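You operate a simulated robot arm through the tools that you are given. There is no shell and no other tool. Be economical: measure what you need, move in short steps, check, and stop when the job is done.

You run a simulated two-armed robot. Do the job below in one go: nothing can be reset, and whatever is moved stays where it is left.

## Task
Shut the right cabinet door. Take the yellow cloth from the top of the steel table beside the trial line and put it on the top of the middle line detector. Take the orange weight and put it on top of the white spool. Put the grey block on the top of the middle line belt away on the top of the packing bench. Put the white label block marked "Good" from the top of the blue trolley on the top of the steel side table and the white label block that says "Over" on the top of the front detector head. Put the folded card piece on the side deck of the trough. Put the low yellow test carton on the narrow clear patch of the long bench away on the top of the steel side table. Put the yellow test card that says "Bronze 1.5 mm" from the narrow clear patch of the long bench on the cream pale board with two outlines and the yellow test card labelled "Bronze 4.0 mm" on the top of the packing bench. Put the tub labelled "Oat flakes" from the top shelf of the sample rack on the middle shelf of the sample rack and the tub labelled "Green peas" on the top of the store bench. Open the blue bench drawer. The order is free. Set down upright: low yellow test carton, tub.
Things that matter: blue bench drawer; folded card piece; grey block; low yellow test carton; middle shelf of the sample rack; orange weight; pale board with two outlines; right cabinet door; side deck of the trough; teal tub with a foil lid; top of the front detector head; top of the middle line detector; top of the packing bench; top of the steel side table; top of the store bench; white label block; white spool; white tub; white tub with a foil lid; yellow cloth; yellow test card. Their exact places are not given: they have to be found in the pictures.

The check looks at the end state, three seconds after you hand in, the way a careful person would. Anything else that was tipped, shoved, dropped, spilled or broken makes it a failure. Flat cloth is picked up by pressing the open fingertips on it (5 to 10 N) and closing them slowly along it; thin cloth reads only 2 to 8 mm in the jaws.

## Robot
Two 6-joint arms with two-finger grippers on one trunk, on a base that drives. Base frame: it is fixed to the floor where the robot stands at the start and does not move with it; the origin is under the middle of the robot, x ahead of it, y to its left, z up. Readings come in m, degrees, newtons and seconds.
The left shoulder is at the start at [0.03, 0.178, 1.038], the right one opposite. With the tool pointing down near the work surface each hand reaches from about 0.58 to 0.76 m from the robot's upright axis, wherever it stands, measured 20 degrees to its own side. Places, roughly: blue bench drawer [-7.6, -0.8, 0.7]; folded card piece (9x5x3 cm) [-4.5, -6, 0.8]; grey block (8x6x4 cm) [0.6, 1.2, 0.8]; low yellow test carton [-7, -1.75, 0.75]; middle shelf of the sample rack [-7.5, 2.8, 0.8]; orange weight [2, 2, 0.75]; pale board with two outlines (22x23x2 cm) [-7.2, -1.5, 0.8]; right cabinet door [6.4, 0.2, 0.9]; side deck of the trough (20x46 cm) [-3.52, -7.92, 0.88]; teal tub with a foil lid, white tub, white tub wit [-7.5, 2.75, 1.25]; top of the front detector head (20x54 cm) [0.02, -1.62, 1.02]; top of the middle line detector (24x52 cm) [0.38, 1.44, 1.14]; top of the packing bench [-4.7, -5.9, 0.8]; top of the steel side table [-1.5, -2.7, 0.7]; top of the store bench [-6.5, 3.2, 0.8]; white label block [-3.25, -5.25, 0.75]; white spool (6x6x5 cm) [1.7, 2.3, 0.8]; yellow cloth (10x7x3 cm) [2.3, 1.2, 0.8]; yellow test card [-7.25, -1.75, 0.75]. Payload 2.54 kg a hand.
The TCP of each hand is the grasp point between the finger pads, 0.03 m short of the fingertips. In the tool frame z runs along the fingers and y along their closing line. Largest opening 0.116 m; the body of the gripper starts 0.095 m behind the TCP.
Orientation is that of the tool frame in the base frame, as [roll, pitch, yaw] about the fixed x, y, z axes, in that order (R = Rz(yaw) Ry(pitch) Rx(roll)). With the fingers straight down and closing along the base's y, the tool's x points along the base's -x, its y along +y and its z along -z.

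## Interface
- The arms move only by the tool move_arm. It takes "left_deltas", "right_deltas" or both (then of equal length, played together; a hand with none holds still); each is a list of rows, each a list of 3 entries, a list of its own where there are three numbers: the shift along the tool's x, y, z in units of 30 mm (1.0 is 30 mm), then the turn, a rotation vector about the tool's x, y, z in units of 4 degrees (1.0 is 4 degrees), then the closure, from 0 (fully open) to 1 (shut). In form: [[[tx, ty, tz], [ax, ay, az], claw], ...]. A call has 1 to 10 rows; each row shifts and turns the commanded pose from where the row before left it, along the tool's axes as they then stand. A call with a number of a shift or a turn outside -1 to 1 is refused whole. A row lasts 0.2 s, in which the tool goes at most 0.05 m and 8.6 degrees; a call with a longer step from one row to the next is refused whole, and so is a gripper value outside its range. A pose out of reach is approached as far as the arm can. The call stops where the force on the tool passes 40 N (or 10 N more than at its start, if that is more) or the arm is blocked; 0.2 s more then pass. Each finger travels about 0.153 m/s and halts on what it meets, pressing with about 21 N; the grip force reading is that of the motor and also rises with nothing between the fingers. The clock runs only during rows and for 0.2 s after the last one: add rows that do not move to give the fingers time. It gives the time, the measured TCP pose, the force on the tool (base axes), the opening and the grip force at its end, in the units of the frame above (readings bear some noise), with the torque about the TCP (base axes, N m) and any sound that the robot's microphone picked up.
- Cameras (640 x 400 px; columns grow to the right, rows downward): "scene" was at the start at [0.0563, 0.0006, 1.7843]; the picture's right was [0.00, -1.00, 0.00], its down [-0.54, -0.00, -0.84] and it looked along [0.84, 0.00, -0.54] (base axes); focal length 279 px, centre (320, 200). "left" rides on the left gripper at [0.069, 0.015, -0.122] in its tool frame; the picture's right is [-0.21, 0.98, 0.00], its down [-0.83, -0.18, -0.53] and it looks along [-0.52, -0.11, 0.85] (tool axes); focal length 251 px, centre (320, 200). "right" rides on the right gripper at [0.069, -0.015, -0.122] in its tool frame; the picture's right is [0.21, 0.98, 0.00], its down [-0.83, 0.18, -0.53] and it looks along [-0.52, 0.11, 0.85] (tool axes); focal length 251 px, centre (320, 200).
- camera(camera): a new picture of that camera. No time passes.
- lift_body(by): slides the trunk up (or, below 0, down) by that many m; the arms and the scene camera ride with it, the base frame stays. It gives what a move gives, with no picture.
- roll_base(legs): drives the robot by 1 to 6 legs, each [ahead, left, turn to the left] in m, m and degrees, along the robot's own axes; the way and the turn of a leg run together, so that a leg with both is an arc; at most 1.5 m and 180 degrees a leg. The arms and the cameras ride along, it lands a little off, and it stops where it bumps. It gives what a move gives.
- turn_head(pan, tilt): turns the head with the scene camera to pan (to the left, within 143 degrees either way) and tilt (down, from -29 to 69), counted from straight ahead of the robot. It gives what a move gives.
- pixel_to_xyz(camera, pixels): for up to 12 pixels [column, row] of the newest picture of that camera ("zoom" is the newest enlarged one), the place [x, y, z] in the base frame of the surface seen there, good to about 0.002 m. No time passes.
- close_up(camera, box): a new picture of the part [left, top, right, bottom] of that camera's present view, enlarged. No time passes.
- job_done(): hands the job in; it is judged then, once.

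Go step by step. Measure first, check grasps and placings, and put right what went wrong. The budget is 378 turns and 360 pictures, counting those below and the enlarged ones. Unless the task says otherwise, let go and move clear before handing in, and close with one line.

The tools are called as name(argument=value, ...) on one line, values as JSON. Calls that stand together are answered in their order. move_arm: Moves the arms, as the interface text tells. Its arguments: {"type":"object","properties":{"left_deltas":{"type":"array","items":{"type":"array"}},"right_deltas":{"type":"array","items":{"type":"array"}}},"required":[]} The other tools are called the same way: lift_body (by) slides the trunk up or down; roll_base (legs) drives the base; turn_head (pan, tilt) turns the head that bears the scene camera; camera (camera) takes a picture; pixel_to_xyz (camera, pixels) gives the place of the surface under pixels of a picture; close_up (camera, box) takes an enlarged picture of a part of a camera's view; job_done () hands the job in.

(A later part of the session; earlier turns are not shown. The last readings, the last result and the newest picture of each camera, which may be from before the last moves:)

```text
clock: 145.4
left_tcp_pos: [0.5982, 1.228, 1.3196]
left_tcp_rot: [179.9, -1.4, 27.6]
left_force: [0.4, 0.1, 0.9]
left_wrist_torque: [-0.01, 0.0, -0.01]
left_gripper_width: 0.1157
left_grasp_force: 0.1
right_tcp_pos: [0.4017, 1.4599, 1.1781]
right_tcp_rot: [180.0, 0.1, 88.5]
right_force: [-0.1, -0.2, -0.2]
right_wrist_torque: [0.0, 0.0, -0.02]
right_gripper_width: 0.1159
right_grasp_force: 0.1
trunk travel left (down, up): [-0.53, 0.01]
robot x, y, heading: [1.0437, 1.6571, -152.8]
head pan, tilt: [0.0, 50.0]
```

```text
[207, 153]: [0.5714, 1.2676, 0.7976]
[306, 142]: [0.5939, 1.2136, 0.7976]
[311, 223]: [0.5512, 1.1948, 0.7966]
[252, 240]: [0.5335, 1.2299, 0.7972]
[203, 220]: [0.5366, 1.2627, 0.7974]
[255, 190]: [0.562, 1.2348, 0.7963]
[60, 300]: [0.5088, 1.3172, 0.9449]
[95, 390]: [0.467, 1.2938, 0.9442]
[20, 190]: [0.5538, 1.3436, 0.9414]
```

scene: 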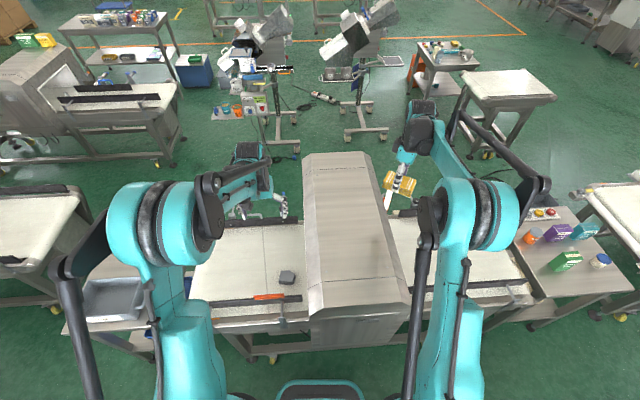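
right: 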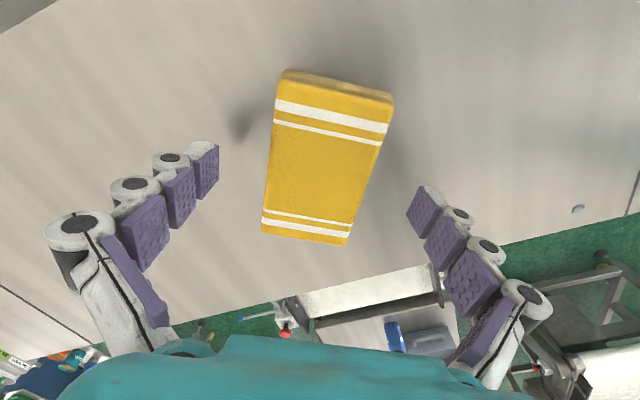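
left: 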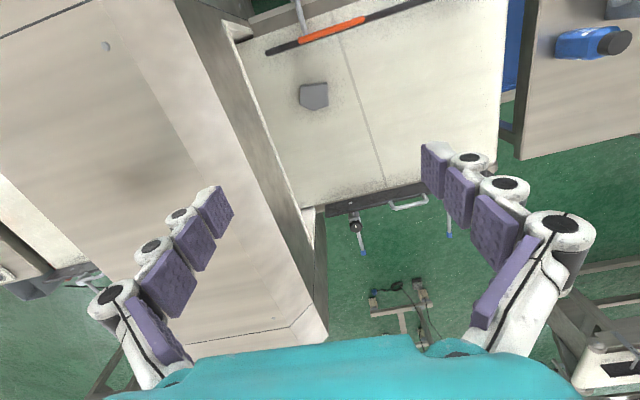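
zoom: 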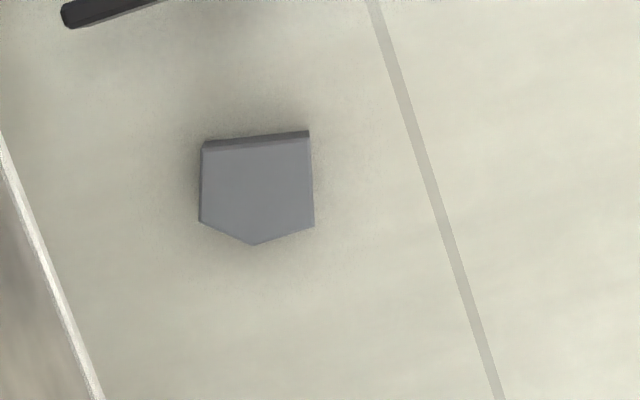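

Block centre is about (0.563,1.235), slightly tapered sides, grip yaw about 16°. Right hand up off the cloth; left hand turning and descending.

move_arm(left_deltas=[[[0, 0, 0.5], [0, 0, 1], 0.2], [[0, 0, 0.5], [0, 0, 1], 0.2], [[0, 0, 0.5], [0, 0, 0.9], 0.2], [[-0.5, -0.27, 1], [0, 0, 0], 0.2], [[-0.56, -0.28, 1], [0, 0, 0], 0.2], [[0, 0, 1], [0, 0, 0], 0.2], [[0, 0, 1], [0, 0, 0], 0.2], [[0, 0, 1], [0, 0, 0], 0.2], [[0, 0, 1], [0, 0, 0], 0.2], [[0, 0, 1], [0, 0, 0], 0.2]], right_deltas=[[[0, 0, -1], [0, 0, 0], 0], [[0, 0, -1], [0, 0, 0], 0], [[0, 0, -1], [0, 0, 0], 0], [[0, 0, -1], [0, 0, 0], 0], [[0, 0, -1], [0, 0, 0], 0], [[0, 0, -1], [0, 0, 0], 0], [[0, 0, -1], [0, 0, 0], 0], [[0, 0, -1], [0, 0, 0], 0], [[0, 0, -1], [0, 0, 0], 0], [[0, 0, -1], [0, 0, 0], 0]])

lift_body(by=-0.17)

camera(camera="left")

```text
clock: 147.6
left_tcp_pos: [0.5659, 1.2393, 1.0648]
left_tcp_rot: [-179.8, -1.4, 16.0]
left_force: [-0.7, 0.1, -0.9]
left_wrist_torque: [-0.01, 0.0, -0.02]
left_gripper_width: 0.0926
left_grasp_force: 0.0
right_tcp_pos: [0.3999, 1.4623, 1.4789]
right_tcp_rot: [179.9, -0.1, 88.6]
right_force: [0.0, -0.7, 0.0]
right_wrist_torque: [-0.02, -0.04, -0.02]
right_gripper_width: 0.1159
right_grasp_force: 0.0
trunk travel left (down, up): [-0.53, 0.01]
robot x, y, heading: [1.0432, 1.6587, -153.1]
head pan, tilt: [0.0, 50.0]
```

```text
clock: 149.6
left_tcp_pos: [0.5667, 1.2408, 0.8969]
left_tcp_rot: [-179.8, -1.3, 16.0]
left_force: [-0.7, -0.8, -1.4]
left_wrist_torque: [0.03, 0.03, 0.01]
left_gripper_width: 0.093
left_grasp_force: 0.1
right_tcp_pos: [0.4009, 1.4619, 1.3105]
right_tcp_rot: [-180.0, 0.0, 88.6]
right_force: [-0.2, -0.6, 0.3]
right_wrist_torque: [-0.01, -0.01, 0.0]
right_gripper_width: 0.1162
right_grasp_force: 0.1
trunk travel left (down, up): [-0.36, 0.18]
robot x, y, heading: [1.0429, 1.6595, -153.0]
head pan, tilt: [0.0, 50.0]
```

```text
313 pictures are left
```

left: 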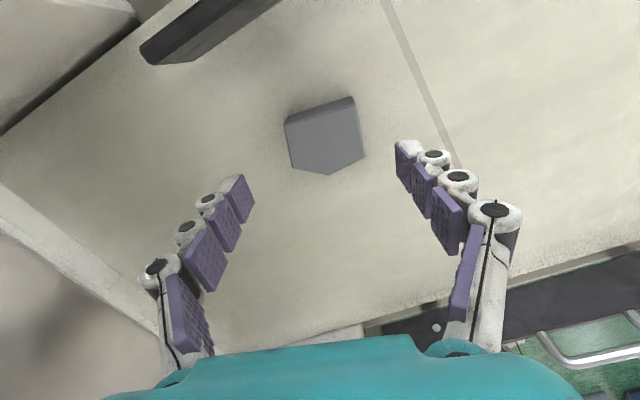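

Sides are about 4° off; I'll trim the yaw, descend and close.

move_arm(left_deltas=[[[-0.2, 0.17, 0.5], [0, 0, 1], 0.2], [[0, 0, 1], [0, 0, 0], 0.2], [[0, 0, 1], [0, 0, 0], 0.2], [[0, 0, 1], [0, 0, 0], 0.2], [[0, 0, 0], [0, 0, 0], 0.5], [[0, 0, 0], [0, 0, 0], 1], [[0, 0, 0], [0, 0, 0], 1], [[0, 0, 0], [0, 0, 0], 1]])

camera(camera="left")

```text
clock: 151.3
left_tcp_pos: [0.5699, 1.2366, 0.8103]
left_tcp_rot: [-179.7, -1.3, 12.0]
left_force: [0.5, 0.7, -0.3]
left_wrist_torque: [0.04, -0.02, 0.01]
left_gripper_width: 0.0676
left_grasp_force: 21.0
left hand out of reach, approached as far as the arm can: row 4
right_tcp_pos: [0.4009, 1.4615, 1.311]
right_tcp_rot: [-180.0, 0.1, 88.6]
right_force: [0.1, 0.6, 0.0]
right_wrist_torque: [0.03, 0.0, 0.0]
right_gripper_width: 0.1161
right_grasp_force: 0.0
trunk travel left (down, up): [-0.36, 0.18]
robot x, y, heading: [1.0443, 1.6592, -153.2]
head pan, tilt: [0.0, 50.0]
```

```text
312 pictures are left
```

left: 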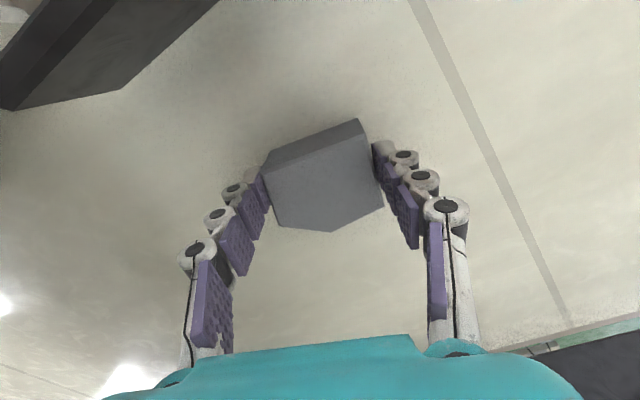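

Only about 18 mm of finger overlap. I'll open, lower the trunk 18 mm and grip again.

move_arm(left_deltas=[[[0, 0, 0], [0, 0, 0], 0.2], [[0, 0, 0], [0, 0, 0], 0.2]])

lift_body(by=-0.017)

move_arm(left_deltas=[[[0.05, 0, 0], [0, 0, 0], 0.5], [[0, 0, 0], [0, 0, 0], 1], [[0, 0, 0], [0, 0, 0], 1], [[0, 0, 0], [0, 0, 0], 1]])

camera(camera="left")

```text
clock: 151.9
left_tcp_pos: [0.5701, 1.2373, 0.8079]
left_tcp_rot: [-179.7, -1.4, 12.0]
left_force: [-0.1, -0.2, -0.9]
left_wrist_torque: [0.03, -0.02, -0.03]
left_gripper_width: 0.0931
left_grasp_force: 0.0
right_tcp_pos: [0.4013, 1.4614, 1.3097]
right_tcp_rot: [-180.0, 0.0, 88.6]
right_force: [0.3, 0.0, 0.4]
right_wrist_torque: [-0.03, 0.01, -0.02]
right_gripper_width: 0.1158
right_grasp_force: 0.0
trunk travel left (down, up): [-0.36, 0.18]
robot x, y, heading: [1.0431, 1.6562, -152.8]
head pan, tilt: [0.0, 50.0]
```

```text
clock: 152.6
left_tcp_pos: [0.5701, 1.2385, 0.7917]
left_tcp_rot: [-179.7, -1.3, 12.0]
left_force: [-0.2, 0.3, 0.9]
left_wrist_torque: [0.0, 0.02, 0.01]
left_gripper_width: 0.093
left_grasp_force: 0.1
right_tcp_pos: [0.4006, 1.4611, 1.2915]
right_tcp_rot: [-179.9, 0.0, 88.5]
right_force: [0.6, -1.1, 0.3]
right_wrist_torque: [0.0, 0.01, 0.02]
right_gripper_width: 0.1158
right_grasp_force: 0.0
trunk travel left (down, up): [-0.343, 0.197]
robot x, y, heading: [1.0447, 1.6568, -153.2]
head pan, tilt: [0.0, 50.0]
```

```text
clock: 153.6
left_tcp_pos: [0.5716, 1.2369, 0.7925]
left_tcp_rot: [-179.7, -1.4, 12.0]
left_force: [0.4, 0.3, 3.7]
left_wrist_torque: [0.04, 0.04, 0.03]
left_gripper_width: 0.0671
left_grasp_force: 20.9
right_tcp_pos: [0.4011, 1.4616, 1.2929]
right_tcp_rot: [-180.0, 0.0, 88.6]
right_force: [0.1, -0.4, -0.6]
right_wrist_torque: [-0.04, 0.05, 0.0]
right_gripper_width: 0.1159
right_grasp_force: 0.0
trunk travel left (down, up): [-0.343, 0.197]
robot x, y, heading: [1.0407, 1.6613, -152.9]
head pan, tilt: [0.0, 50.0]
```

```text
311 pictures are left
```

left: 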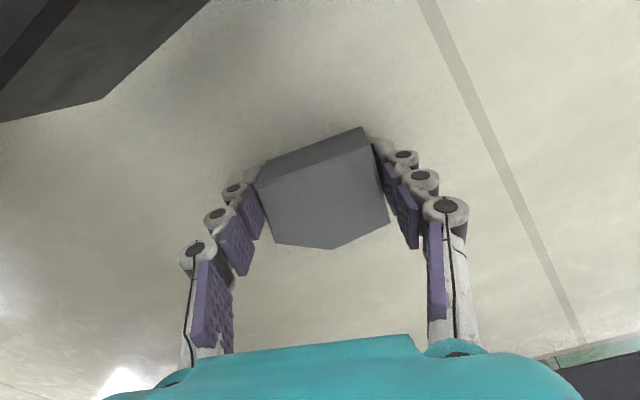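

Block gripped at full depth (67 mm). I'll lift it, raise the trunk, back away and drive out to the aisle entrance.

move_arm(left_deltas=[[[0, 0, -1], [0, 0, 0], 1], [[0, 0, -1], [0, 0, 0], 1], [[0, 0, -1], [0, 0, 0], 1], [[0, 0, -1], [0, 0, 0], 1], [[0, 0, -1], [0, 0, 0], 1], [[0, 0, -1], [0, 0, 0], 1], [[0.5, 0, -1], [0, 0, 0], 1], [[1, 0, -1], [0, 0, 0], 1], [[1, 0, -1], [0, 0, 0], 1], [[1, 0, -1], [0, 0, 0], 1]])

lift_body(by=0.19)

roll_base(legs=[[-0.1, 0, 0], [0, 0, 94], [0.73, -0.147, 0]])

turn_head(pan=0, tilt=55)

camera(camera="scene")

```text
clock: 155.8
left_tcp_pos: [0.6717, 1.2602, 1.095]
left_tcp_rot: [-179.7, -1.2, 12.0]
left_force: [0.1, 0.1, -0.2]
left_wrist_torque: [-0.02, 0.01, 0.02]
left_gripper_width: 0.0671
left_grasp_force: 20.8
right_tcp_pos: [0.403, 1.4616, 1.294]
right_tcp_rot: [-179.9, 0.0, 88.5]
right_force: [0.8, -0.5, 0.2]
right_wrist_torque: [-0.02, 0.06, 0.05]
right_gripper_width: 0.116
right_grasp_force: 0.0
trunk travel left (down, up): [-0.343, 0.197]
robot x, y, heading: [1.0445, 1.6554, -152.8]
head pan, tilt: [0.0, 50.0]
```

```text
clock: 157.9
left_tcp_pos: [0.6701, 1.2575, 1.2842]
left_tcp_rot: [-179.8, -1.3, 12.0]
left_force: [0.0, 0.5, -0.2]
left_wrist_torque: [0.0, -0.04, 0.02]
left_gripper_width: 0.0673
left_grasp_force: 20.9
right_tcp_pos: [0.3987, 1.4611, 1.4813]
right_tcp_rot: [180.0, -0.1, 88.6]
right_force: [-0.1, 0.0, -0.3]
right_wrist_torque: [-0.03, -0.01, 0.0]
right_gripper_width: 0.116
right_grasp_force: 0.1
trunk travel left (down, up): [-0.533, 0.007]
robot x, y, heading: [1.0454, 1.6557, -152.9]
head pan, tilt: [0.0, 50.0]
```

```text
clock: 166.8
left_tcp_pos: [1.8297, 0.6571, 1.2852]
left_tcp_rot: [-179.6, -1.1, 106.9]
left_force: [0.1, 0.4, 0.2]
left_wrist_torque: [0.0, 0.01, 0.0]
left_gripper_width: 0.067
left_grasp_force: 21.0
right_tcp_pos: [1.6508, 0.3707, 1.4826]
right_tcp_rot: [-179.9, 0.0, -176.5]
right_force: [0.1, -0.5, -1.0]
right_wrist_torque: [-0.03, -0.04, -0.01]
right_gripper_width: 0.116
right_grasp_force: 0.0
trunk travel left (down, up): [-0.533, 0.007]
robot x, y, heading: [1.4014, 0.9938, -58.2]
head pan, tilt: [0.0, 50.0]
```

```text
clock: 167.4
left_tcp_pos: [1.8308, 0.656, 1.2833]
left_tcp_rot: [-179.7, -1.3, 107.0]
left_force: [0.0, 0.2, -0.7]
left_wrist_torque: [0.04, 0.02, 0.0]
left_gripper_width: 0.067
left_grasp_force: 21.0
right_tcp_pos: [1.6496, 0.3715, 1.4814]
right_tcp_rot: [-179.9, 0.0, -176.4]
right_force: [-0.4, -0.3, -0.1]
right_wrist_torque: [0.03, 0.0, 0.03]
right_gripper_width: 0.1161
right_grasp_force: 0.1
trunk travel left (down, up): [-0.533, 0.007]
robot x, y, heading: [1.4027, 0.9968, -58.2]
head pan, tilt: [0.0, 55.0]
```

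```text
310 pictures are left
```

scene: 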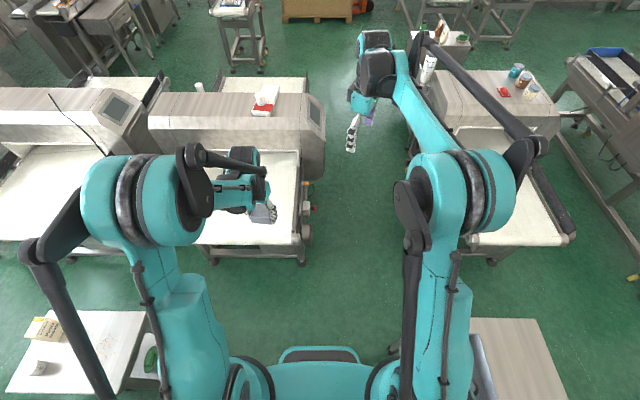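

The lane ahead is clear with the two machines on either side. Driving down it.

roll_base(legs=[[0.58, -0.166, -0.8], [0.5, -0.15, 0], [1.5, 0, 0], [0.75, 0, 0]])

turn_head(pan=80, tilt=25)

camera(camera="scene")

```text
clock: 184.1
left_tcp_pos: [3.2125, -2.3895, 1.2834]
left_tcp_rot: [-179.8, -1.1, 104.9]
left_force: [1.0, -0.2, 0.0]
left_wrist_torque: [-0.02, 0.0, 0.01]
left_gripper_width: 0.0666
left_grasp_force: 21.4
right_tcp_pos: [3.0227, -2.6689, 1.4821]
right_tcp_rot: [-179.9, 0.0, -178.6]
right_force: [0.3, 0.2, 0.0]
right_wrist_torque: [0.01, -0.03, 0.01]
right_gripper_width: 0.1161
right_grasp_force: 0.1
trunk travel left (down, up): [-0.533, 0.007]
robot x, y, heading: [2.7952, -2.0381, -60.2]
head pan, tilt: [0.0, 55.0]
```

```text
clock: 185.6
left_tcp_pos: [3.2133, -2.3896, 1.2841]
left_tcp_rot: [-179.7, -1.4, 104.8]
left_force: [0.1, 0.0, 0.3]
left_wrist_torque: [0.02, 0.02, 0.02]
left_gripper_width: 0.067
left_grasp_force: 20.7
right_tcp_pos: [3.0239, -2.6675, 1.4826]
right_tcp_rot: [-180.0, 0.0, -178.6]
right_force: [-0.2, -0.5, -0.3]
right_wrist_torque: [-0.02, 0.0, -0.01]
right_gripper_width: 0.1159
right_grasp_force: 0.1
trunk travel left (down, up): [-0.533, 0.007]
robot x, y, heading: [2.7974, -2.0395, -60.2]
head pan, tilt: [80.0, 25.0]
```

```text
309 pictures are left
```

scene: 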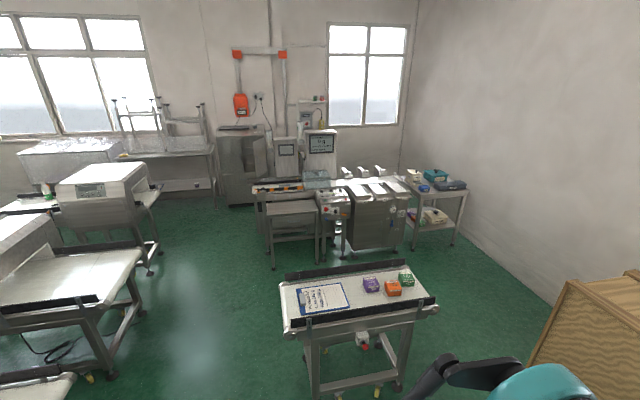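

The cabinet is at about (240,165). I'll zoom in on it.

close_up(camera="scene", box=[190, 110, 350, 210])

pixel_to_xyz(camera="zoom", pixels=[[120, 170], [120, 370], [230, 370], [235, 180], [290, 150], [305, 300], [260, 150], [270, 300], [200, 200], [180, 100], [300, 370], [220, 260]])

pixel_to_xyz(camera="scene", pixels=[[150, 275], [110, 378], [90, 378], [272, 268], [255, 235], [225, 215], [160, 185], [200, 250], [285, 335], [340, 255], [285, 270], [435, 310]])

```text
4.00 times, centred on (270, 160) of scene
```

zoom: 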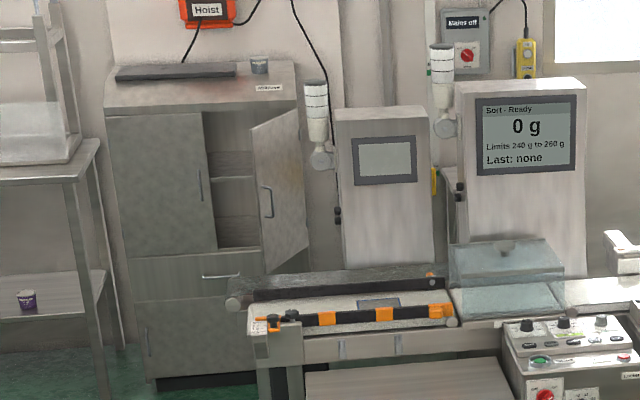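

```text
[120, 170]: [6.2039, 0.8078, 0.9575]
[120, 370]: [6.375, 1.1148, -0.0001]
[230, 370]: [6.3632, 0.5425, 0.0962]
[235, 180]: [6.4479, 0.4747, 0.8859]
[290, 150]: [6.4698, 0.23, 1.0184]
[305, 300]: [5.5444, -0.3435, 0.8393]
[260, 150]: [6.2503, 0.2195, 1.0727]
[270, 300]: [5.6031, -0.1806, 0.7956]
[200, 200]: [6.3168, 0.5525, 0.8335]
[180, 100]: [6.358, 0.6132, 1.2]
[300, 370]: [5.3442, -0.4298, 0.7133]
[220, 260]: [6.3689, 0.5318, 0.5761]
```

```text
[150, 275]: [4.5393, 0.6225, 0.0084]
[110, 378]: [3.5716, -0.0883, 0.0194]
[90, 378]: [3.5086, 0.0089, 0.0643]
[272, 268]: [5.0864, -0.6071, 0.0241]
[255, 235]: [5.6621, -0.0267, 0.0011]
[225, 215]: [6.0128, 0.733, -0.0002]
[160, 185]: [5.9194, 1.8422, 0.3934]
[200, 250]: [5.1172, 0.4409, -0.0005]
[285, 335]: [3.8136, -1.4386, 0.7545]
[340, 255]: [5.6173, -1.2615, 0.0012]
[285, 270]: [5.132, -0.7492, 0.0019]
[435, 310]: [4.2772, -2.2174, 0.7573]
```

The right door stands open, hinge near (6.47,0.22) and free edge near (6.25,0.22). I'll turn toward it and view the way.

roll_base(legs=[[0, 0, 105]])

turn_head(pan=0, tilt=40)

camera(camera="scene")

```text
clock: 190.5
left_tcp_pos: [3.0171, -1.539, 1.2845]
left_tcp_rot: [-179.8, -1.4, -149.1]
left_force: [0.4, 0.1, -0.4]
left_wrist_torque: [-0.03, -0.03, 0.01]
left_gripper_width: 0.067
left_grasp_force: 21.5
right_tcp_pos: [3.3391, -1.6443, 1.4825]
right_tcp_rot: [-179.9, 0.0, -72.3]
right_force: [0.1, -0.2, -0.4]
right_wrist_torque: [-0.02, -0.02, -0.02]
right_gripper_width: 0.1159
right_grasp_force: 0.1
trunk travel left (down, up): [-0.533, 0.007]
robot x, y, heading: [2.7942, -2.0391, 46.3]
head pan, tilt: [80.0, 25.0]
```

```text
clock: 192.0
left_tcp_pos: [3.0183, -1.5395, 1.2837]
left_tcp_rot: [-179.7, -1.3, -149.0]
left_force: [0.4, -0.1, 0.3]
left_wrist_torque: [-0.02, 0.01, 0.0]
left_gripper_width: 0.0666
left_grasp_force: 21.2
right_tcp_pos: [3.3384, -1.6447, 1.4826]
right_tcp_rot: [-179.9, 0.0, -72.4]
right_force: [-0.2, 0.0, 0.3]
right_wrist_torque: [0.03, 0.02, 0.0]
right_gripper_width: 0.1158
right_grasp_force: 0.0
trunk travel left (down, up): [-0.533, 0.007]
robot x, y, heading: [2.7976, -2.0355, 46.0]
head pan, tilt: [0.0, 40.0]
```

```text
307 pictures are left
```

scene: 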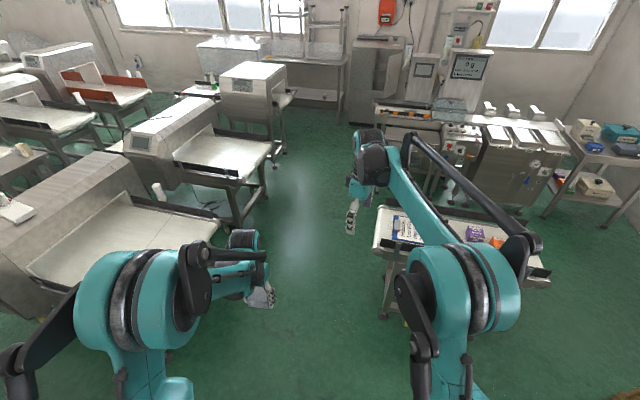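

The aisle runs straight toward the cabinet. I'll shift 0.15 left and drive.

roll_base(legs=[[0.3, 0.15, 0], [1.5, 0, 0], [1.2, 0, 0]])

turn_head(pan=-25, tilt=35)

camera(camera="scene")

```text
clock: 206.8
left_tcp_pos: [5.0275, 0.6686, 1.2851]
left_tcp_rot: [-179.7, -1.4, -150.6]
left_force: [-0.1, 0.1, -0.5]
left_wrist_torque: [0.02, 0.01, 0.02]
left_gripper_width: 0.0668
left_grasp_force: 20.7
right_tcp_pos: [5.3466, 0.5555, 1.4819]
right_tcp_rot: [-179.9, 0.1, -74.0]
right_force: [0.1, 0.3, 0.1]
right_wrist_torque: [0.0, 0.02, -0.04]
right_gripper_width: 0.116
right_grasp_force: 0.1
trunk travel left (down, up): [-0.533, 0.007]
robot x, y, heading: [4.7934, 0.1734, 44.4]
head pan, tilt: [0.0, 40.0]
```

```text
clock: 207.7
left_tcp_pos: [5.0285, 0.6691, 1.2831]
left_tcp_rot: [-179.6, -1.3, -150.6]
left_force: [0.0, -0.7, -0.1]
left_wrist_torque: [-0.02, 0.03, 0.03]
left_gripper_width: 0.0665
left_grasp_force: 20.7
right_tcp_pos: [5.3448, 0.555, 1.4824]
right_tcp_rot: [-180.0, -0.1, -74.0]
right_force: [-1.2, 0.0, -0.3]
right_wrist_torque: [-0.01, 0.02, 0.02]
right_gripper_width: 0.1162
right_grasp_force: 0.0
trunk travel left (down, up): [-0.533, 0.007]
robot x, y, heading: [4.7902, 0.1758, 44.3]
head pan, tilt: [-25.0, 35.0]
```

```text
306 pictures are left
```

scene: 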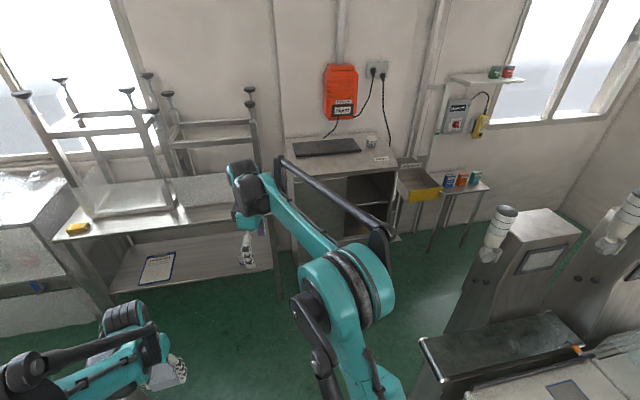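

The arm hides the door. I'll use the right-hand camera and measure.

camera(camera="right")

close_up(camera="scene", box=[280, 120, 520, 270])

pixel_to_xyz(camera="zoom", pixels=[[90, 180], [180, 200], [300, 160], [300, 280], [320, 145], [340, 200], [310, 75], [20, 100], [205, 230], [460, 300], [575, 280], [265, 215]])

```text
305 pictures are left
```

right: 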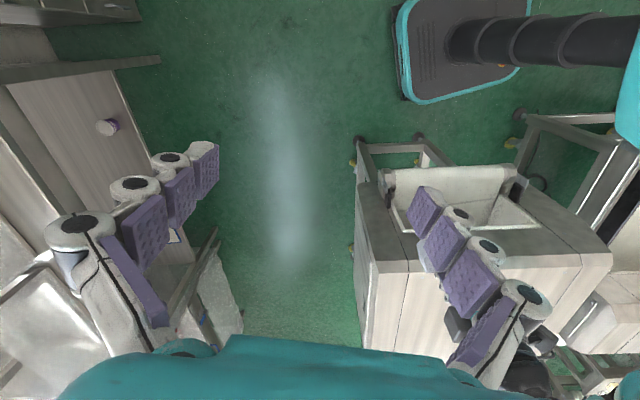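

```text
2.67 times, centred on (400, 195) of scene
```

zoom: 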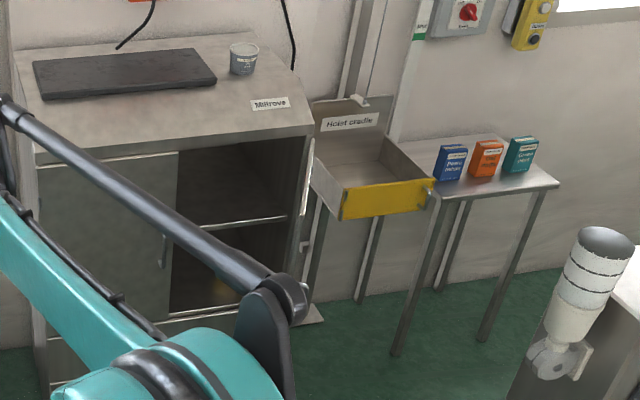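

```text
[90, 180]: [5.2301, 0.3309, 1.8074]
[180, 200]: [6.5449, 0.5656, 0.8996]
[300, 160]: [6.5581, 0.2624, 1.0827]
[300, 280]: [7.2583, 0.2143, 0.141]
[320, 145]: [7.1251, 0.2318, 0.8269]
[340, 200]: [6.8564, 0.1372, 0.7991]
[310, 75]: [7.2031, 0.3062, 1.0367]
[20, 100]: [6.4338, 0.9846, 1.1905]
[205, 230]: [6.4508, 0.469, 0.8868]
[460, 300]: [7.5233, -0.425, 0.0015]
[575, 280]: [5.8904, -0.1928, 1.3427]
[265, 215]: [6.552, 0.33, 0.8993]
```

The door is nearly edge-on at zoom (303,200), with a lamp near (5.89,−0.19). I'll move to about (5.70,0.55), turn to −17° and look with the right hand above.

roll_base(legs=[[0.91, -0.367, 0], [0, 0, -61]])

camera(camera="right")

turn_head(pan=-5, tilt=50)

camera(camera="scene")

```text
clock: 215.5
left_tcp_pos: [6.2351, 0.5899, 1.2833]
left_tcp_rot: [-179.6, -1.3, 148.8]
left_force: [-0.1, 1.0, 0.1]
left_wrist_torque: [0.0, 0.0, 0.02]
left_gripper_width: 0.0667
left_grasp_force: 21.4
right_tcp_pos: [6.2926, 0.2582, 1.4836]
right_tcp_rot: [179.9, -0.1, -134.6]
right_force: [-0.3, -0.6, 0.4]
right_wrist_torque: [-0.02, -0.01, 0.02]
right_gripper_width: 0.1158
right_grasp_force: 0.1
trunk travel left (down, up): [-0.533, 0.007]
robot x, y, heading: [5.6912, 0.5581, -16.3]
head pan, tilt: [-25.0, 35.0]
```

```text
303 pictures are left
```

right: 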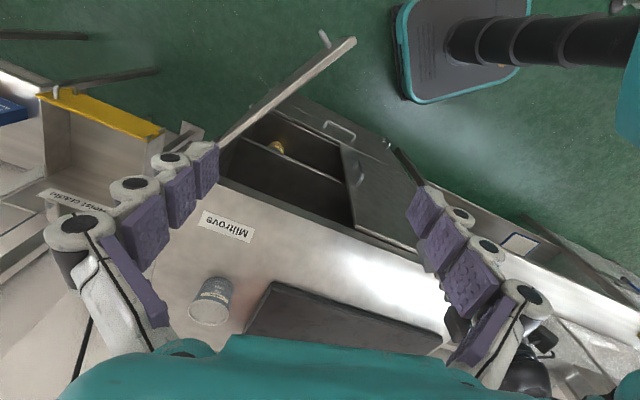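

```text
clock: 216.3
left_tcp_pos: [6.235, 0.5911, 1.2848]
left_tcp_rot: [-179.7, -1.3, 148.8]
left_force: [0.1, 0.2, -0.8]
left_wrist_torque: [0.0, -0.02, 0.0]
left_gripper_width: 0.0668
left_grasp_force: 21.3
right_tcp_pos: [6.2929, 0.2567, 1.4825]
right_tcp_rot: [179.9, 0.0, -134.5]
right_force: [0.1, 0.1, 0.1]
right_wrist_torque: [-0.04, 0.01, -0.01]
right_gripper_width: 0.1161
right_grasp_force: 0.2
trunk travel left (down, up): [-0.533, 0.007]
robot x, y, heading: [5.6925, 0.5546, -16.5]
head pan, tilt: [-5.0, 50.0]
```

```text
302 pictures are left
```

scene: 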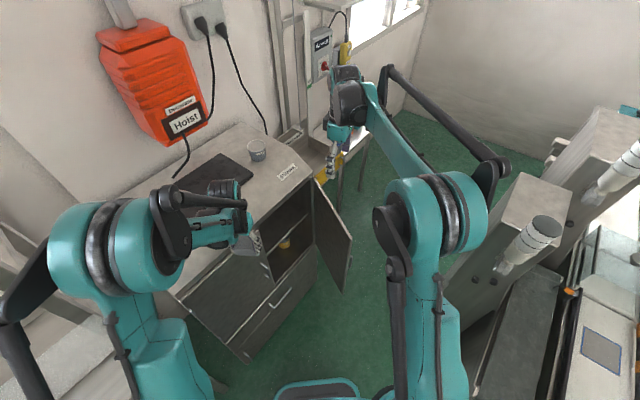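

The right-hand view shows the door clearly, hinge at (218,140) and free edge at (353,40). I'll measure it.

pixel_to_xyz(camera="right", pixels=[[219, 140], [352, 41], [285, 92], [328, 45], [322, 32], [225, 165], [350, 225], [160, 132], [190, 130], [400, 150], [335, 135], [50, 92]])

pixel_to_xyz(camera="scene", pixels=[[316, 185], [350, 235], [345, 285], [318, 250], [340, 250], [314, 240], [345, 160], [540, 225], [500, 195], [350, 290], [195, 320], [333, 265]])

```text
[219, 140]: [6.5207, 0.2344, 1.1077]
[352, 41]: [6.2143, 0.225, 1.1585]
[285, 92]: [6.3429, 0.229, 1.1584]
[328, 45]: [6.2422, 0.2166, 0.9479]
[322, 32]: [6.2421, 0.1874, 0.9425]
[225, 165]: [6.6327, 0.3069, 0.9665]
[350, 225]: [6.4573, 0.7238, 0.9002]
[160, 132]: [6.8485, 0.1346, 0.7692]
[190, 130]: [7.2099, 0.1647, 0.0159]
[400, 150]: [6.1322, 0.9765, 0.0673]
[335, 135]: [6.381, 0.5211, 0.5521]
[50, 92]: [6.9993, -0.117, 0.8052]
```

```text
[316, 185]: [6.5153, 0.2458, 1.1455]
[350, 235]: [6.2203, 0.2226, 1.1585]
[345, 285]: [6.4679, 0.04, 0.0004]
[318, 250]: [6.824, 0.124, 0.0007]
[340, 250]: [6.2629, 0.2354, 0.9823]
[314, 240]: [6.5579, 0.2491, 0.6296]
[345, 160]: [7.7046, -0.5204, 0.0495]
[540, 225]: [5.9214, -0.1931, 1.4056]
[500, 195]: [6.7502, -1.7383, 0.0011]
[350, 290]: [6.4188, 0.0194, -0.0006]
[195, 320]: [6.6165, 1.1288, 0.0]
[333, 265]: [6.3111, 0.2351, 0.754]
```

Door: hinge (6.52,0.235), free edge (6.214,0.224), top 1.158, handle at z 0.945. I'll move the left hand away, close the right fingers and place them right of the door.

move_arm(left_deltas=[[[0.55, 0.26, 0], [0, 0, 0], 1], [[0.55, 0.26, 0], [0, 0, 0], 1], [[0.55, 0.26, 0], [0, 0, 0], 1], [[0.55, 0.26, 0], [0, 0, 0], 1], [[0.55, 0.26, 0], [0, 0, 0], 1], [[0.55, 0.26, 0], [0, 0, 0], 1], [[0.55, 0.26, 0], [0, 0, 0], 1], [[0.55, 0.26, 0], [0, 0, 0], 1], [[0.55, 0.26, 0], [0, 0, 0], 1], [[0.55, 0.26, 0], [0, 0, 0], 1]], right_deltas=[[[0, 0, 0], [0, 0, 1], 1], [[0, 0, 0], [0, 0, 1], 1], [[0, 0, 0], [0, 0, 1], 1], [[0, 0, 0], [0, 0, 1], 1], [[0.76, -0.8, 0], [0, 0, 0], 1], [[0.76, -0.8, 0], [0, 0, 0], 1], [[0.76, -0.8, 0], [0, 0, 0], 1], [[0.76, -0.8, 0], [0, 0, 0], 1], [[0, 0, 1], [0, 0, 0], 1], [[0, 0, 1], [0, 0, 0], 1]])

camera(camera="right")

```text
clock: 218.5
left_tcp_pos: [6.1349, 0.7428, 1.2876]
left_tcp_rot: [-179.7, -1.3, 148.9]
left_force: [-0.6, 0.3, -0.4]
left_wrist_torque: [-0.05, -0.02, 0.01]
left_gripper_width: 0.0668
left_grasp_force: 21.2
right_tcp_pos: [6.2614, 0.1274, 1.4233]
right_tcp_rot: [-180.0, -0.1, -150.5]
right_force: [-1.5, 0.1, -0.4]
right_wrist_torque: [-0.02, 0.02, 0.04]
right_gripper_width: 0.0
right_grasp_force: 20.9
trunk travel left (down, up): [-0.533, 0.007]
robot x, y, heading: [5.692, 0.5545, -16.0]
head pan, tilt: [-5.0, 50.0]
```

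```text
301 pictures are left
```

right: 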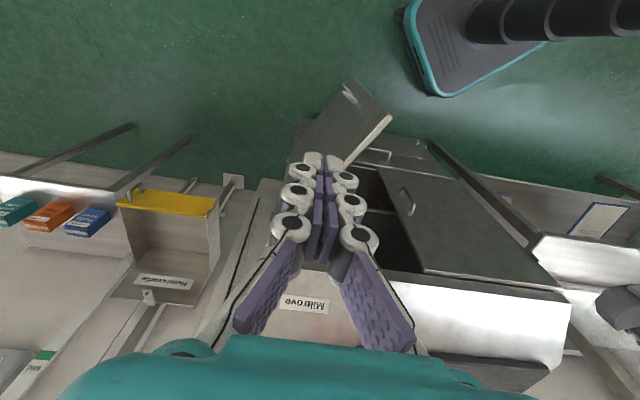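

Right hand is beyond the outer face. Lowering it to z≈1.07.

move_arm(right_deltas=[[[0, 0, 1], [0, 0, 0], 1], [[0, 0, 1], [0, 0, 0], 1], [[0, 0, 1], [0, 0, 0], 1], [[0, 0, 1], [0, 0, 0], 1], [[0, 0, 1], [0, 0, 0], 1], [[0, 0, 1], [0, 0, 0], 1], [[0, 0, 1], [0, 0, 0], 1], [[0, 0, 1], [0, 0, 0], 1], [[0, 0, 1.0], [0, 0, 0], 1], [[0, 0, 1.0], [0, 0, 0], 1]])

camera(camera="right")

```text
clock: 220.7
left_tcp_pos: [6.1356, 0.7424, 1.2873]
left_tcp_rot: [-179.8, -1.2, 148.9]
left_force: [-0.4, 0.0, 0.4]
left_wrist_torque: [0.04, 0.0, 0.0]
left_gripper_width: 0.0667
left_grasp_force: 21.0
right_tcp_pos: [6.2602, 0.1277, 1.1224]
right_tcp_rot: [-179.9, 0.1, -150.6]
right_force: [-0.7, -0.4, 0.3]
right_wrist_torque: [0.0, 0.04, -0.02]
right_gripper_width: 0.0001
right_grasp_force: 21.4
trunk travel left (down, up): [-0.533, 0.007]
robot x, y, heading: [5.6902, 0.5494, -16.0]
head pan, tilt: [-5.0, 50.0]
```

```text
300 pictures are left
```

right: 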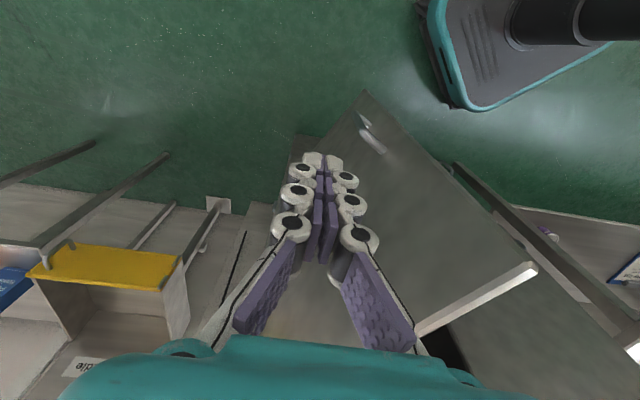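

Lower the last 5 cm and push the door along its arc.

move_arm(right_deltas=[[[0, 0, 1], [0, 0, 0], 1], [[-0.45, 0.79, 0.67], [0, 0, 0], 1], [[-0.45, 0.79, 0], [0, 0, 0], 1], [[-0.45, 0.79, 0], [0, 0, 0], 1], [[-0.64, 0.9, 0], [0, 0, 0], 1], [[-0.64, 0.9, 0], [0, 0, 0], 1], [[-0.64, 0.9, 0], [0, 0, 0], 1], [[-0.84, 0.56, 0], [0, 0, 0], 1], [[-0.84, 0.56, 0], [0, 0, 0], 1], [[-0.84, 0.56, 0], [0, 0, 0], 1]])

camera(camera="right")

```text
clock: 222.9
left_tcp_pos: [6.136, 0.7438, 1.2877]
left_tcp_rot: [-179.6, -1.3, 148.9]
left_force: [-0.4, -0.5, -0.1]
left_wrist_torque: [0.0, -0.03, -0.03]
left_gripper_width: 0.0664
left_grasp_force: 21.1
right_tcp_pos: [6.3107, 0.3929, 1.0702]
right_tcp_rot: [-179.9, -0.1, -150.6]
right_force: [-0.1, 0.0, -0.3]
right_wrist_torque: [-0.05, 0.03, -0.02]
right_gripper_width: 0.0002
right_grasp_force: 20.9
trunk travel left (down, up): [-0.533, 0.007]
robot x, y, heading: [5.6881, 0.5518, -16.5]
head pan, tilt: [-5.0, 50.0]
```

```text
299 pictures are left
```

right: 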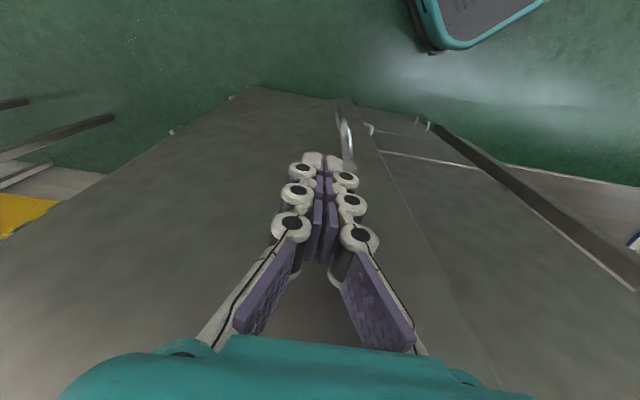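

Door is swinging in. Pushing the last stretch until it seats.

move_arm(right_deltas=[[[-0.8, 0.2, 0], [0, 0, 0], 1], [[-0.8, 0.2, 0], [0, 0, 0], 1], [[-0.8, 0.2, 0], [0, 0, 0], 1], [[-0.5, 0.1, 0], [0, 0, 0], 1], [[-0.4, 0, 0], [0, 0, 0], 1], [[-0.3, 0, 0], [0, 0, 0], 1]])

camera(camera="right")

camera(camera="scene")

```text
clock: 224.3
left_tcp_pos: [6.1356, 0.7427, 1.2881]
left_tcp_rot: [-179.7, -1.3, 148.8]
left_force: [-0.5, 0.5, 0.1]
left_wrist_torque: [0.0, 0.01, -0.02]
left_gripper_width: 0.0663
left_grasp_force: 21.0
right_tcp_pos: [6.381, 0.4604, 1.087]
right_tcp_rot: [-180.0, 0.1, -150.5]
right_force: [-0.3, 0.1, 0.3]
right_wrist_torque: [-0.01, 0.0, 0.02]
right_gripper_width: 0.0
right_grasp_force: 21.1
right hand out of reach, approached as far as the arm can: row 4, 5, 6
trunk travel left (down, up): [-0.533, 0.007]
robot x, y, heading: [5.6916, 0.5512, -16.1]
head pan, tilt: [-5.0, 50.0]
```

```text
298 pictures are left
```

right: 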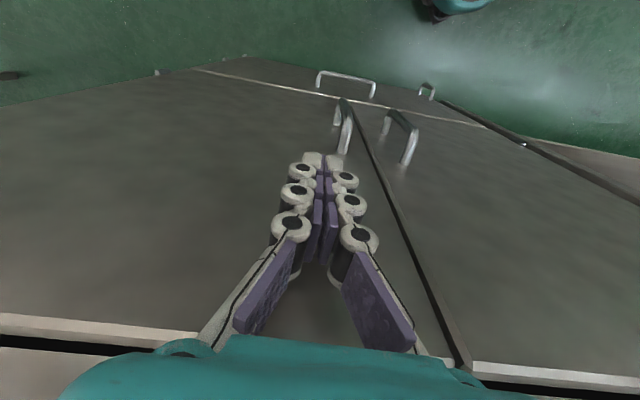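

```text
297 pictures are left
```

scene: 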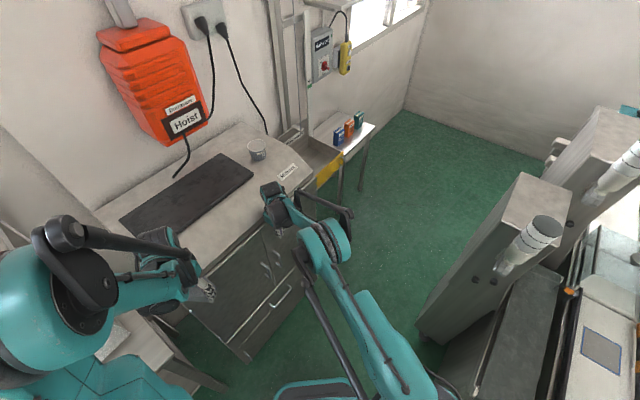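

Almost closed but out of reach. I'll measure whether the right door is flush with the left.

pixel_to_xyz(camera="right", pixels=[[150, 180], [250, 100], [390, 240], [420, 330], [440, 230], [520, 200], [600, 250], [460, 150], [450, 340], [100, 250]])

```text
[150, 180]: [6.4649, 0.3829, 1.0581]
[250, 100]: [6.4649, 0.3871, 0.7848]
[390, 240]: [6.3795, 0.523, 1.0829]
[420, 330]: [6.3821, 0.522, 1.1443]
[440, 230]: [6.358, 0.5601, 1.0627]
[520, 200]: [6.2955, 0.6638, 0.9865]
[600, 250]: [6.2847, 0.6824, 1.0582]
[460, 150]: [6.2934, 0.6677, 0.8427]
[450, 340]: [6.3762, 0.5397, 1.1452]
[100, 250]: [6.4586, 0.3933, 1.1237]
```

The points lie on one line with the left door, so the door is shut. I'll withdraw the right hand and back out of the corner.

move_arm(right_deltas=[[[1, 0, 0], [0, 0, 0], 1], [[1, 0, 0], [0, 0, 0], 1], [[1, 0, -1], [0, 0, 0], 1], [[1, 0, -1], [0, 0, 0], 1], [[0.5, 0, -1], [0, 0, 0], 0.5], [[0.5, 0, -1], [0, 0, 0], 0], [[0, 0, -1], [0, 0, 0], 0], [[0, 0, -1], [0, 0, 0], 0], [[0, 0, -1], [0, 0, 0], 0], [[0, 0, -1], [0, 0, 0], 0]])

camera(camera="right")

roll_base(legs=[[-0.76, -0.61, 0], [0, 0, -119]])

turn_head(pan=0, tilt=40)

camera(camera="scene")

```text
clock: 226.5
left_tcp_pos: [6.1334, 0.7429, 1.2891]
left_tcp_rot: [-179.7, -1.2, 149.0]
left_force: [0.0, -0.1, 0.7]
left_wrist_torque: [0.0, 0.01, 0.02]
left_gripper_width: 0.0667
left_grasp_force: 21.2
right_tcp_pos: [6.2474, 0.3847, 1.3227]
right_tcp_rot: [-179.9, 0.0, -150.5]
right_force: [0.6, 0.2, 0.0]
right_wrist_torque: [0.02, -0.01, 0.02]
right_gripper_width: 0.1159
right_grasp_force: 0.0
trunk travel left (down, up): [-0.533, 0.007]
robot x, y, heading: [5.69, 0.5512, -16.4]
head pan, tilt: [-5.0, 50.0]
```

```text
296 pictures are left
```

right: 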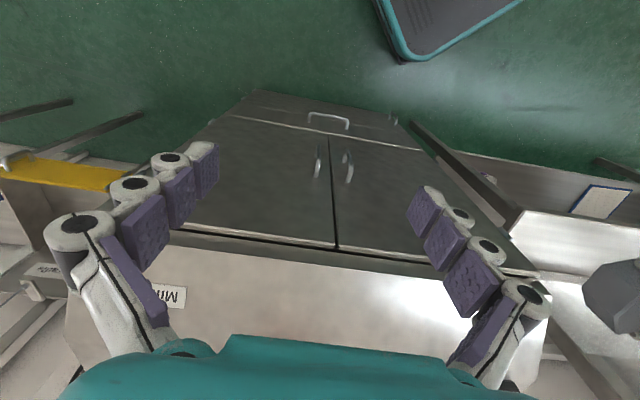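

```text
clock: 236.6
left_tcp_pos: [4.7299, -0.3022, 1.2867]
left_tcp_rot: [-179.7, -1.3, 28.6]
left_force: [0.2, -0.1, 0.0]
left_wrist_torque: [0.0, 0.0, 0.01]
left_gripper_width: 0.0664
left_grasp_force: 21.0
right_tcp_pos: [4.3644, -0.2206, 1.3234]
right_tcp_rot: [-180.0, 0.0, 89.1]
right_force: [-0.6, -0.3, 0.3]
right_wrist_torque: [-0.01, 0.0, -0.01]
right_gripper_width: 0.116
right_grasp_force: 0.1
trunk travel left (down, up): [-0.533, 0.007]
robot x, y, heading: [4.7956, 0.1773, -136.2]
head pan, tilt: [-5.0, 50.0]
```

```text
clock: 237.3
left_tcp_pos: [4.7289, -0.3026, 1.2884]
left_tcp_rot: [-179.6, -1.3, 28.6]
left_force: [-0.6, 0.9, -0.2]
left_wrist_torque: [-0.02, -0.02, -0.04]
left_gripper_width: 0.0663
left_grasp_force: 20.9
right_tcp_pos: [4.3642, -0.2197, 1.3221]
right_tcp_rot: [-179.9, 0.0, 89.2]
right_force: [-0.4, 0.3, -0.1]
right_wrist_torque: [0.0, 0.01, -0.01]
right_gripper_width: 0.1161
right_grasp_force: 0.2
trunk travel left (down, up): [-0.533, 0.007]
robot x, y, heading: [4.7931, 0.1768, -136.6]
head pan, tilt: [0.0, 40.0]
```

```text
295 pictures are left
```

scene: 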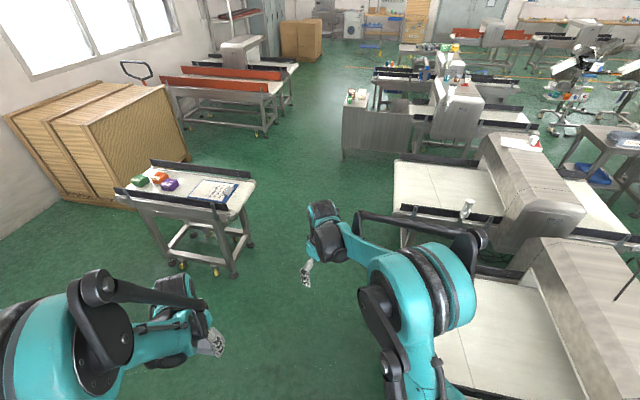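

The southern way past the front line seems open at (330,80). I'll measure that corridor.

pixel_to_xyz(camera="scene", pixels=[[330, 90], [340, 62], [368, 108], [268, 136], [292, 100], [300, 62], [400, 160], [343, 158], [390, 55], [320, 110], [238, 275], [345, 75]])

```text
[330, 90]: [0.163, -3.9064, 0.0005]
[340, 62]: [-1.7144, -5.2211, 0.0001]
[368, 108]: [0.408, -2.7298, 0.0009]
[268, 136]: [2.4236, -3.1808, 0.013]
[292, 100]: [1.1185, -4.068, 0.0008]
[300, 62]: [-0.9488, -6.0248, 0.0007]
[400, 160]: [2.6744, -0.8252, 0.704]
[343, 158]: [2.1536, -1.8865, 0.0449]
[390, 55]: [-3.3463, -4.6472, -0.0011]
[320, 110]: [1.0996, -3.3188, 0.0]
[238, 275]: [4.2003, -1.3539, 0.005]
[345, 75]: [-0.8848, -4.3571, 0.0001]
```

The corridor from (2.8,−2) through (0.16,−3.8) to (−1.7,−5.2) is open floor. Driving it.

roll_base(legs=[[1.49, 0.11, 0], [1.49, 0.11, 0], [1.49, -0.31, 0], [1.49, -0.232, 0]])

camera(camera="scene")

```text
refused: leg 3 is longer than a leg can be; nothing moved
```

```text
294 pictures are left
```

scene: 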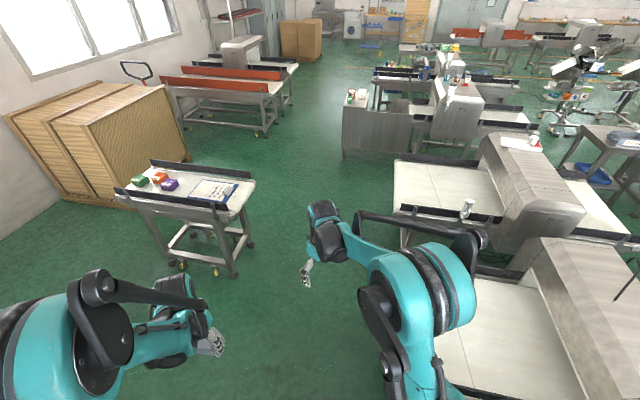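

The legs were too long; I'll split them.

roll_base(legs=[[1.49, 0.11, 0], [1.49, 0.11, 0], [1.42, -0.3, 0], [1.45, -0.23, 0]])

camera(camera="scene")

```text
clock: 265.1
left_tcp_pos: [0.3344, -4.0764, 1.2877]
left_tcp_rot: [-179.8, -1.3, 28.0]
left_force: [0.4, 0.2, 0.3]
left_wrist_torque: [0.0, -0.02, 0.01]
left_gripper_width: 0.0664
left_grasp_force: 21.4
right_tcp_pos: [-0.0304, -3.9918, 1.3227]
right_tcp_rot: [-179.9, 0.0, 88.5]
right_force: [0.2, 0.0, -0.2]
right_wrist_torque: [0.0, 0.01, -0.03]
right_gripper_width: 0.1161
right_grasp_force: 0.1
trunk travel left (down, up): [-0.533, 0.007]
robot x, y, heading: [0.4007, -3.6012, -137.4]
head pan, tilt: [0.0, 40.0]
```

```text
293 pictures are left
```

scene: 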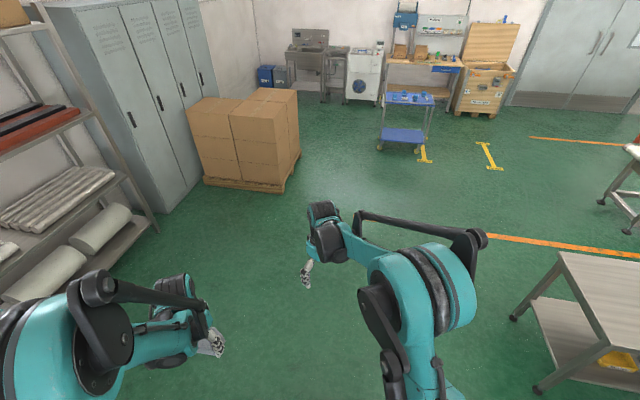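

Trolley at (405,110) and packing bench at (425,65) are in view. I'll zoom there.

close_up(camera="scene", box=[270, 5, 526, 165])

pixel_to_xyz(camera="zoom", pixels=[[290, 225], [405, 240], [275, 365], [375, 365], [300, 140], [440, 165], [100, 110], [90, 195], [200, 240], [280, 205], [460, 270], [330, 140]])

```text
2.50 times, centred on (398, 85) of scene
```

zoom: 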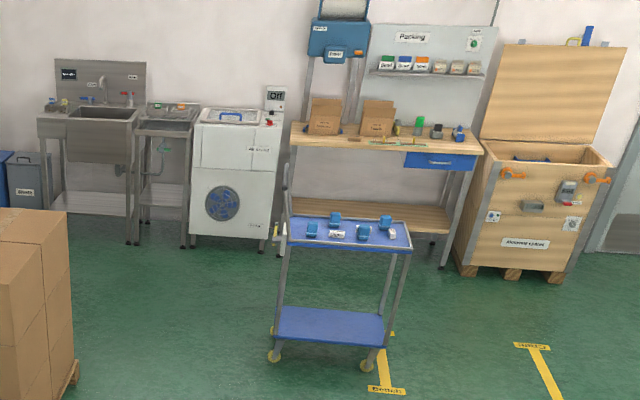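

```text
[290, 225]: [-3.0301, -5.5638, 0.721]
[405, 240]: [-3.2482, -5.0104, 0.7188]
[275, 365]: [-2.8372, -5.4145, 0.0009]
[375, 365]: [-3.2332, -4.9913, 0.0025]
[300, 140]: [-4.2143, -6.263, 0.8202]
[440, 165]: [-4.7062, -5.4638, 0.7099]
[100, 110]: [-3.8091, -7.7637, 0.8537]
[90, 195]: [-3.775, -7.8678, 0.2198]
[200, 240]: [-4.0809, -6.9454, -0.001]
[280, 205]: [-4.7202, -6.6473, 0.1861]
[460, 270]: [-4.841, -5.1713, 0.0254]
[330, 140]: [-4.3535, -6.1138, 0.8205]
```

I'll measure the pallet corner near (300,160) and trolley back corners to plan the way.

pixel_to_xyz(camera="scene", pixels=[[300, 158], [281, 190], [330, 130], [365, 105], [434, 94], [430, 103], [392, 93], [350, 130], [380, 150], [419, 153]])

```text
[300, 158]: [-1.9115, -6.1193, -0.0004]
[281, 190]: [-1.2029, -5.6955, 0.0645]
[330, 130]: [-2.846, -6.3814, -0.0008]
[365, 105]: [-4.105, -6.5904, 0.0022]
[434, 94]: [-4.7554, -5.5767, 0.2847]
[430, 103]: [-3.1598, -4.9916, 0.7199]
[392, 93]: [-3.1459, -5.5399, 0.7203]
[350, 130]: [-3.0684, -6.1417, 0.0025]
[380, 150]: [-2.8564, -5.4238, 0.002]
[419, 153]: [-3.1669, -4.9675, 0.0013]
```

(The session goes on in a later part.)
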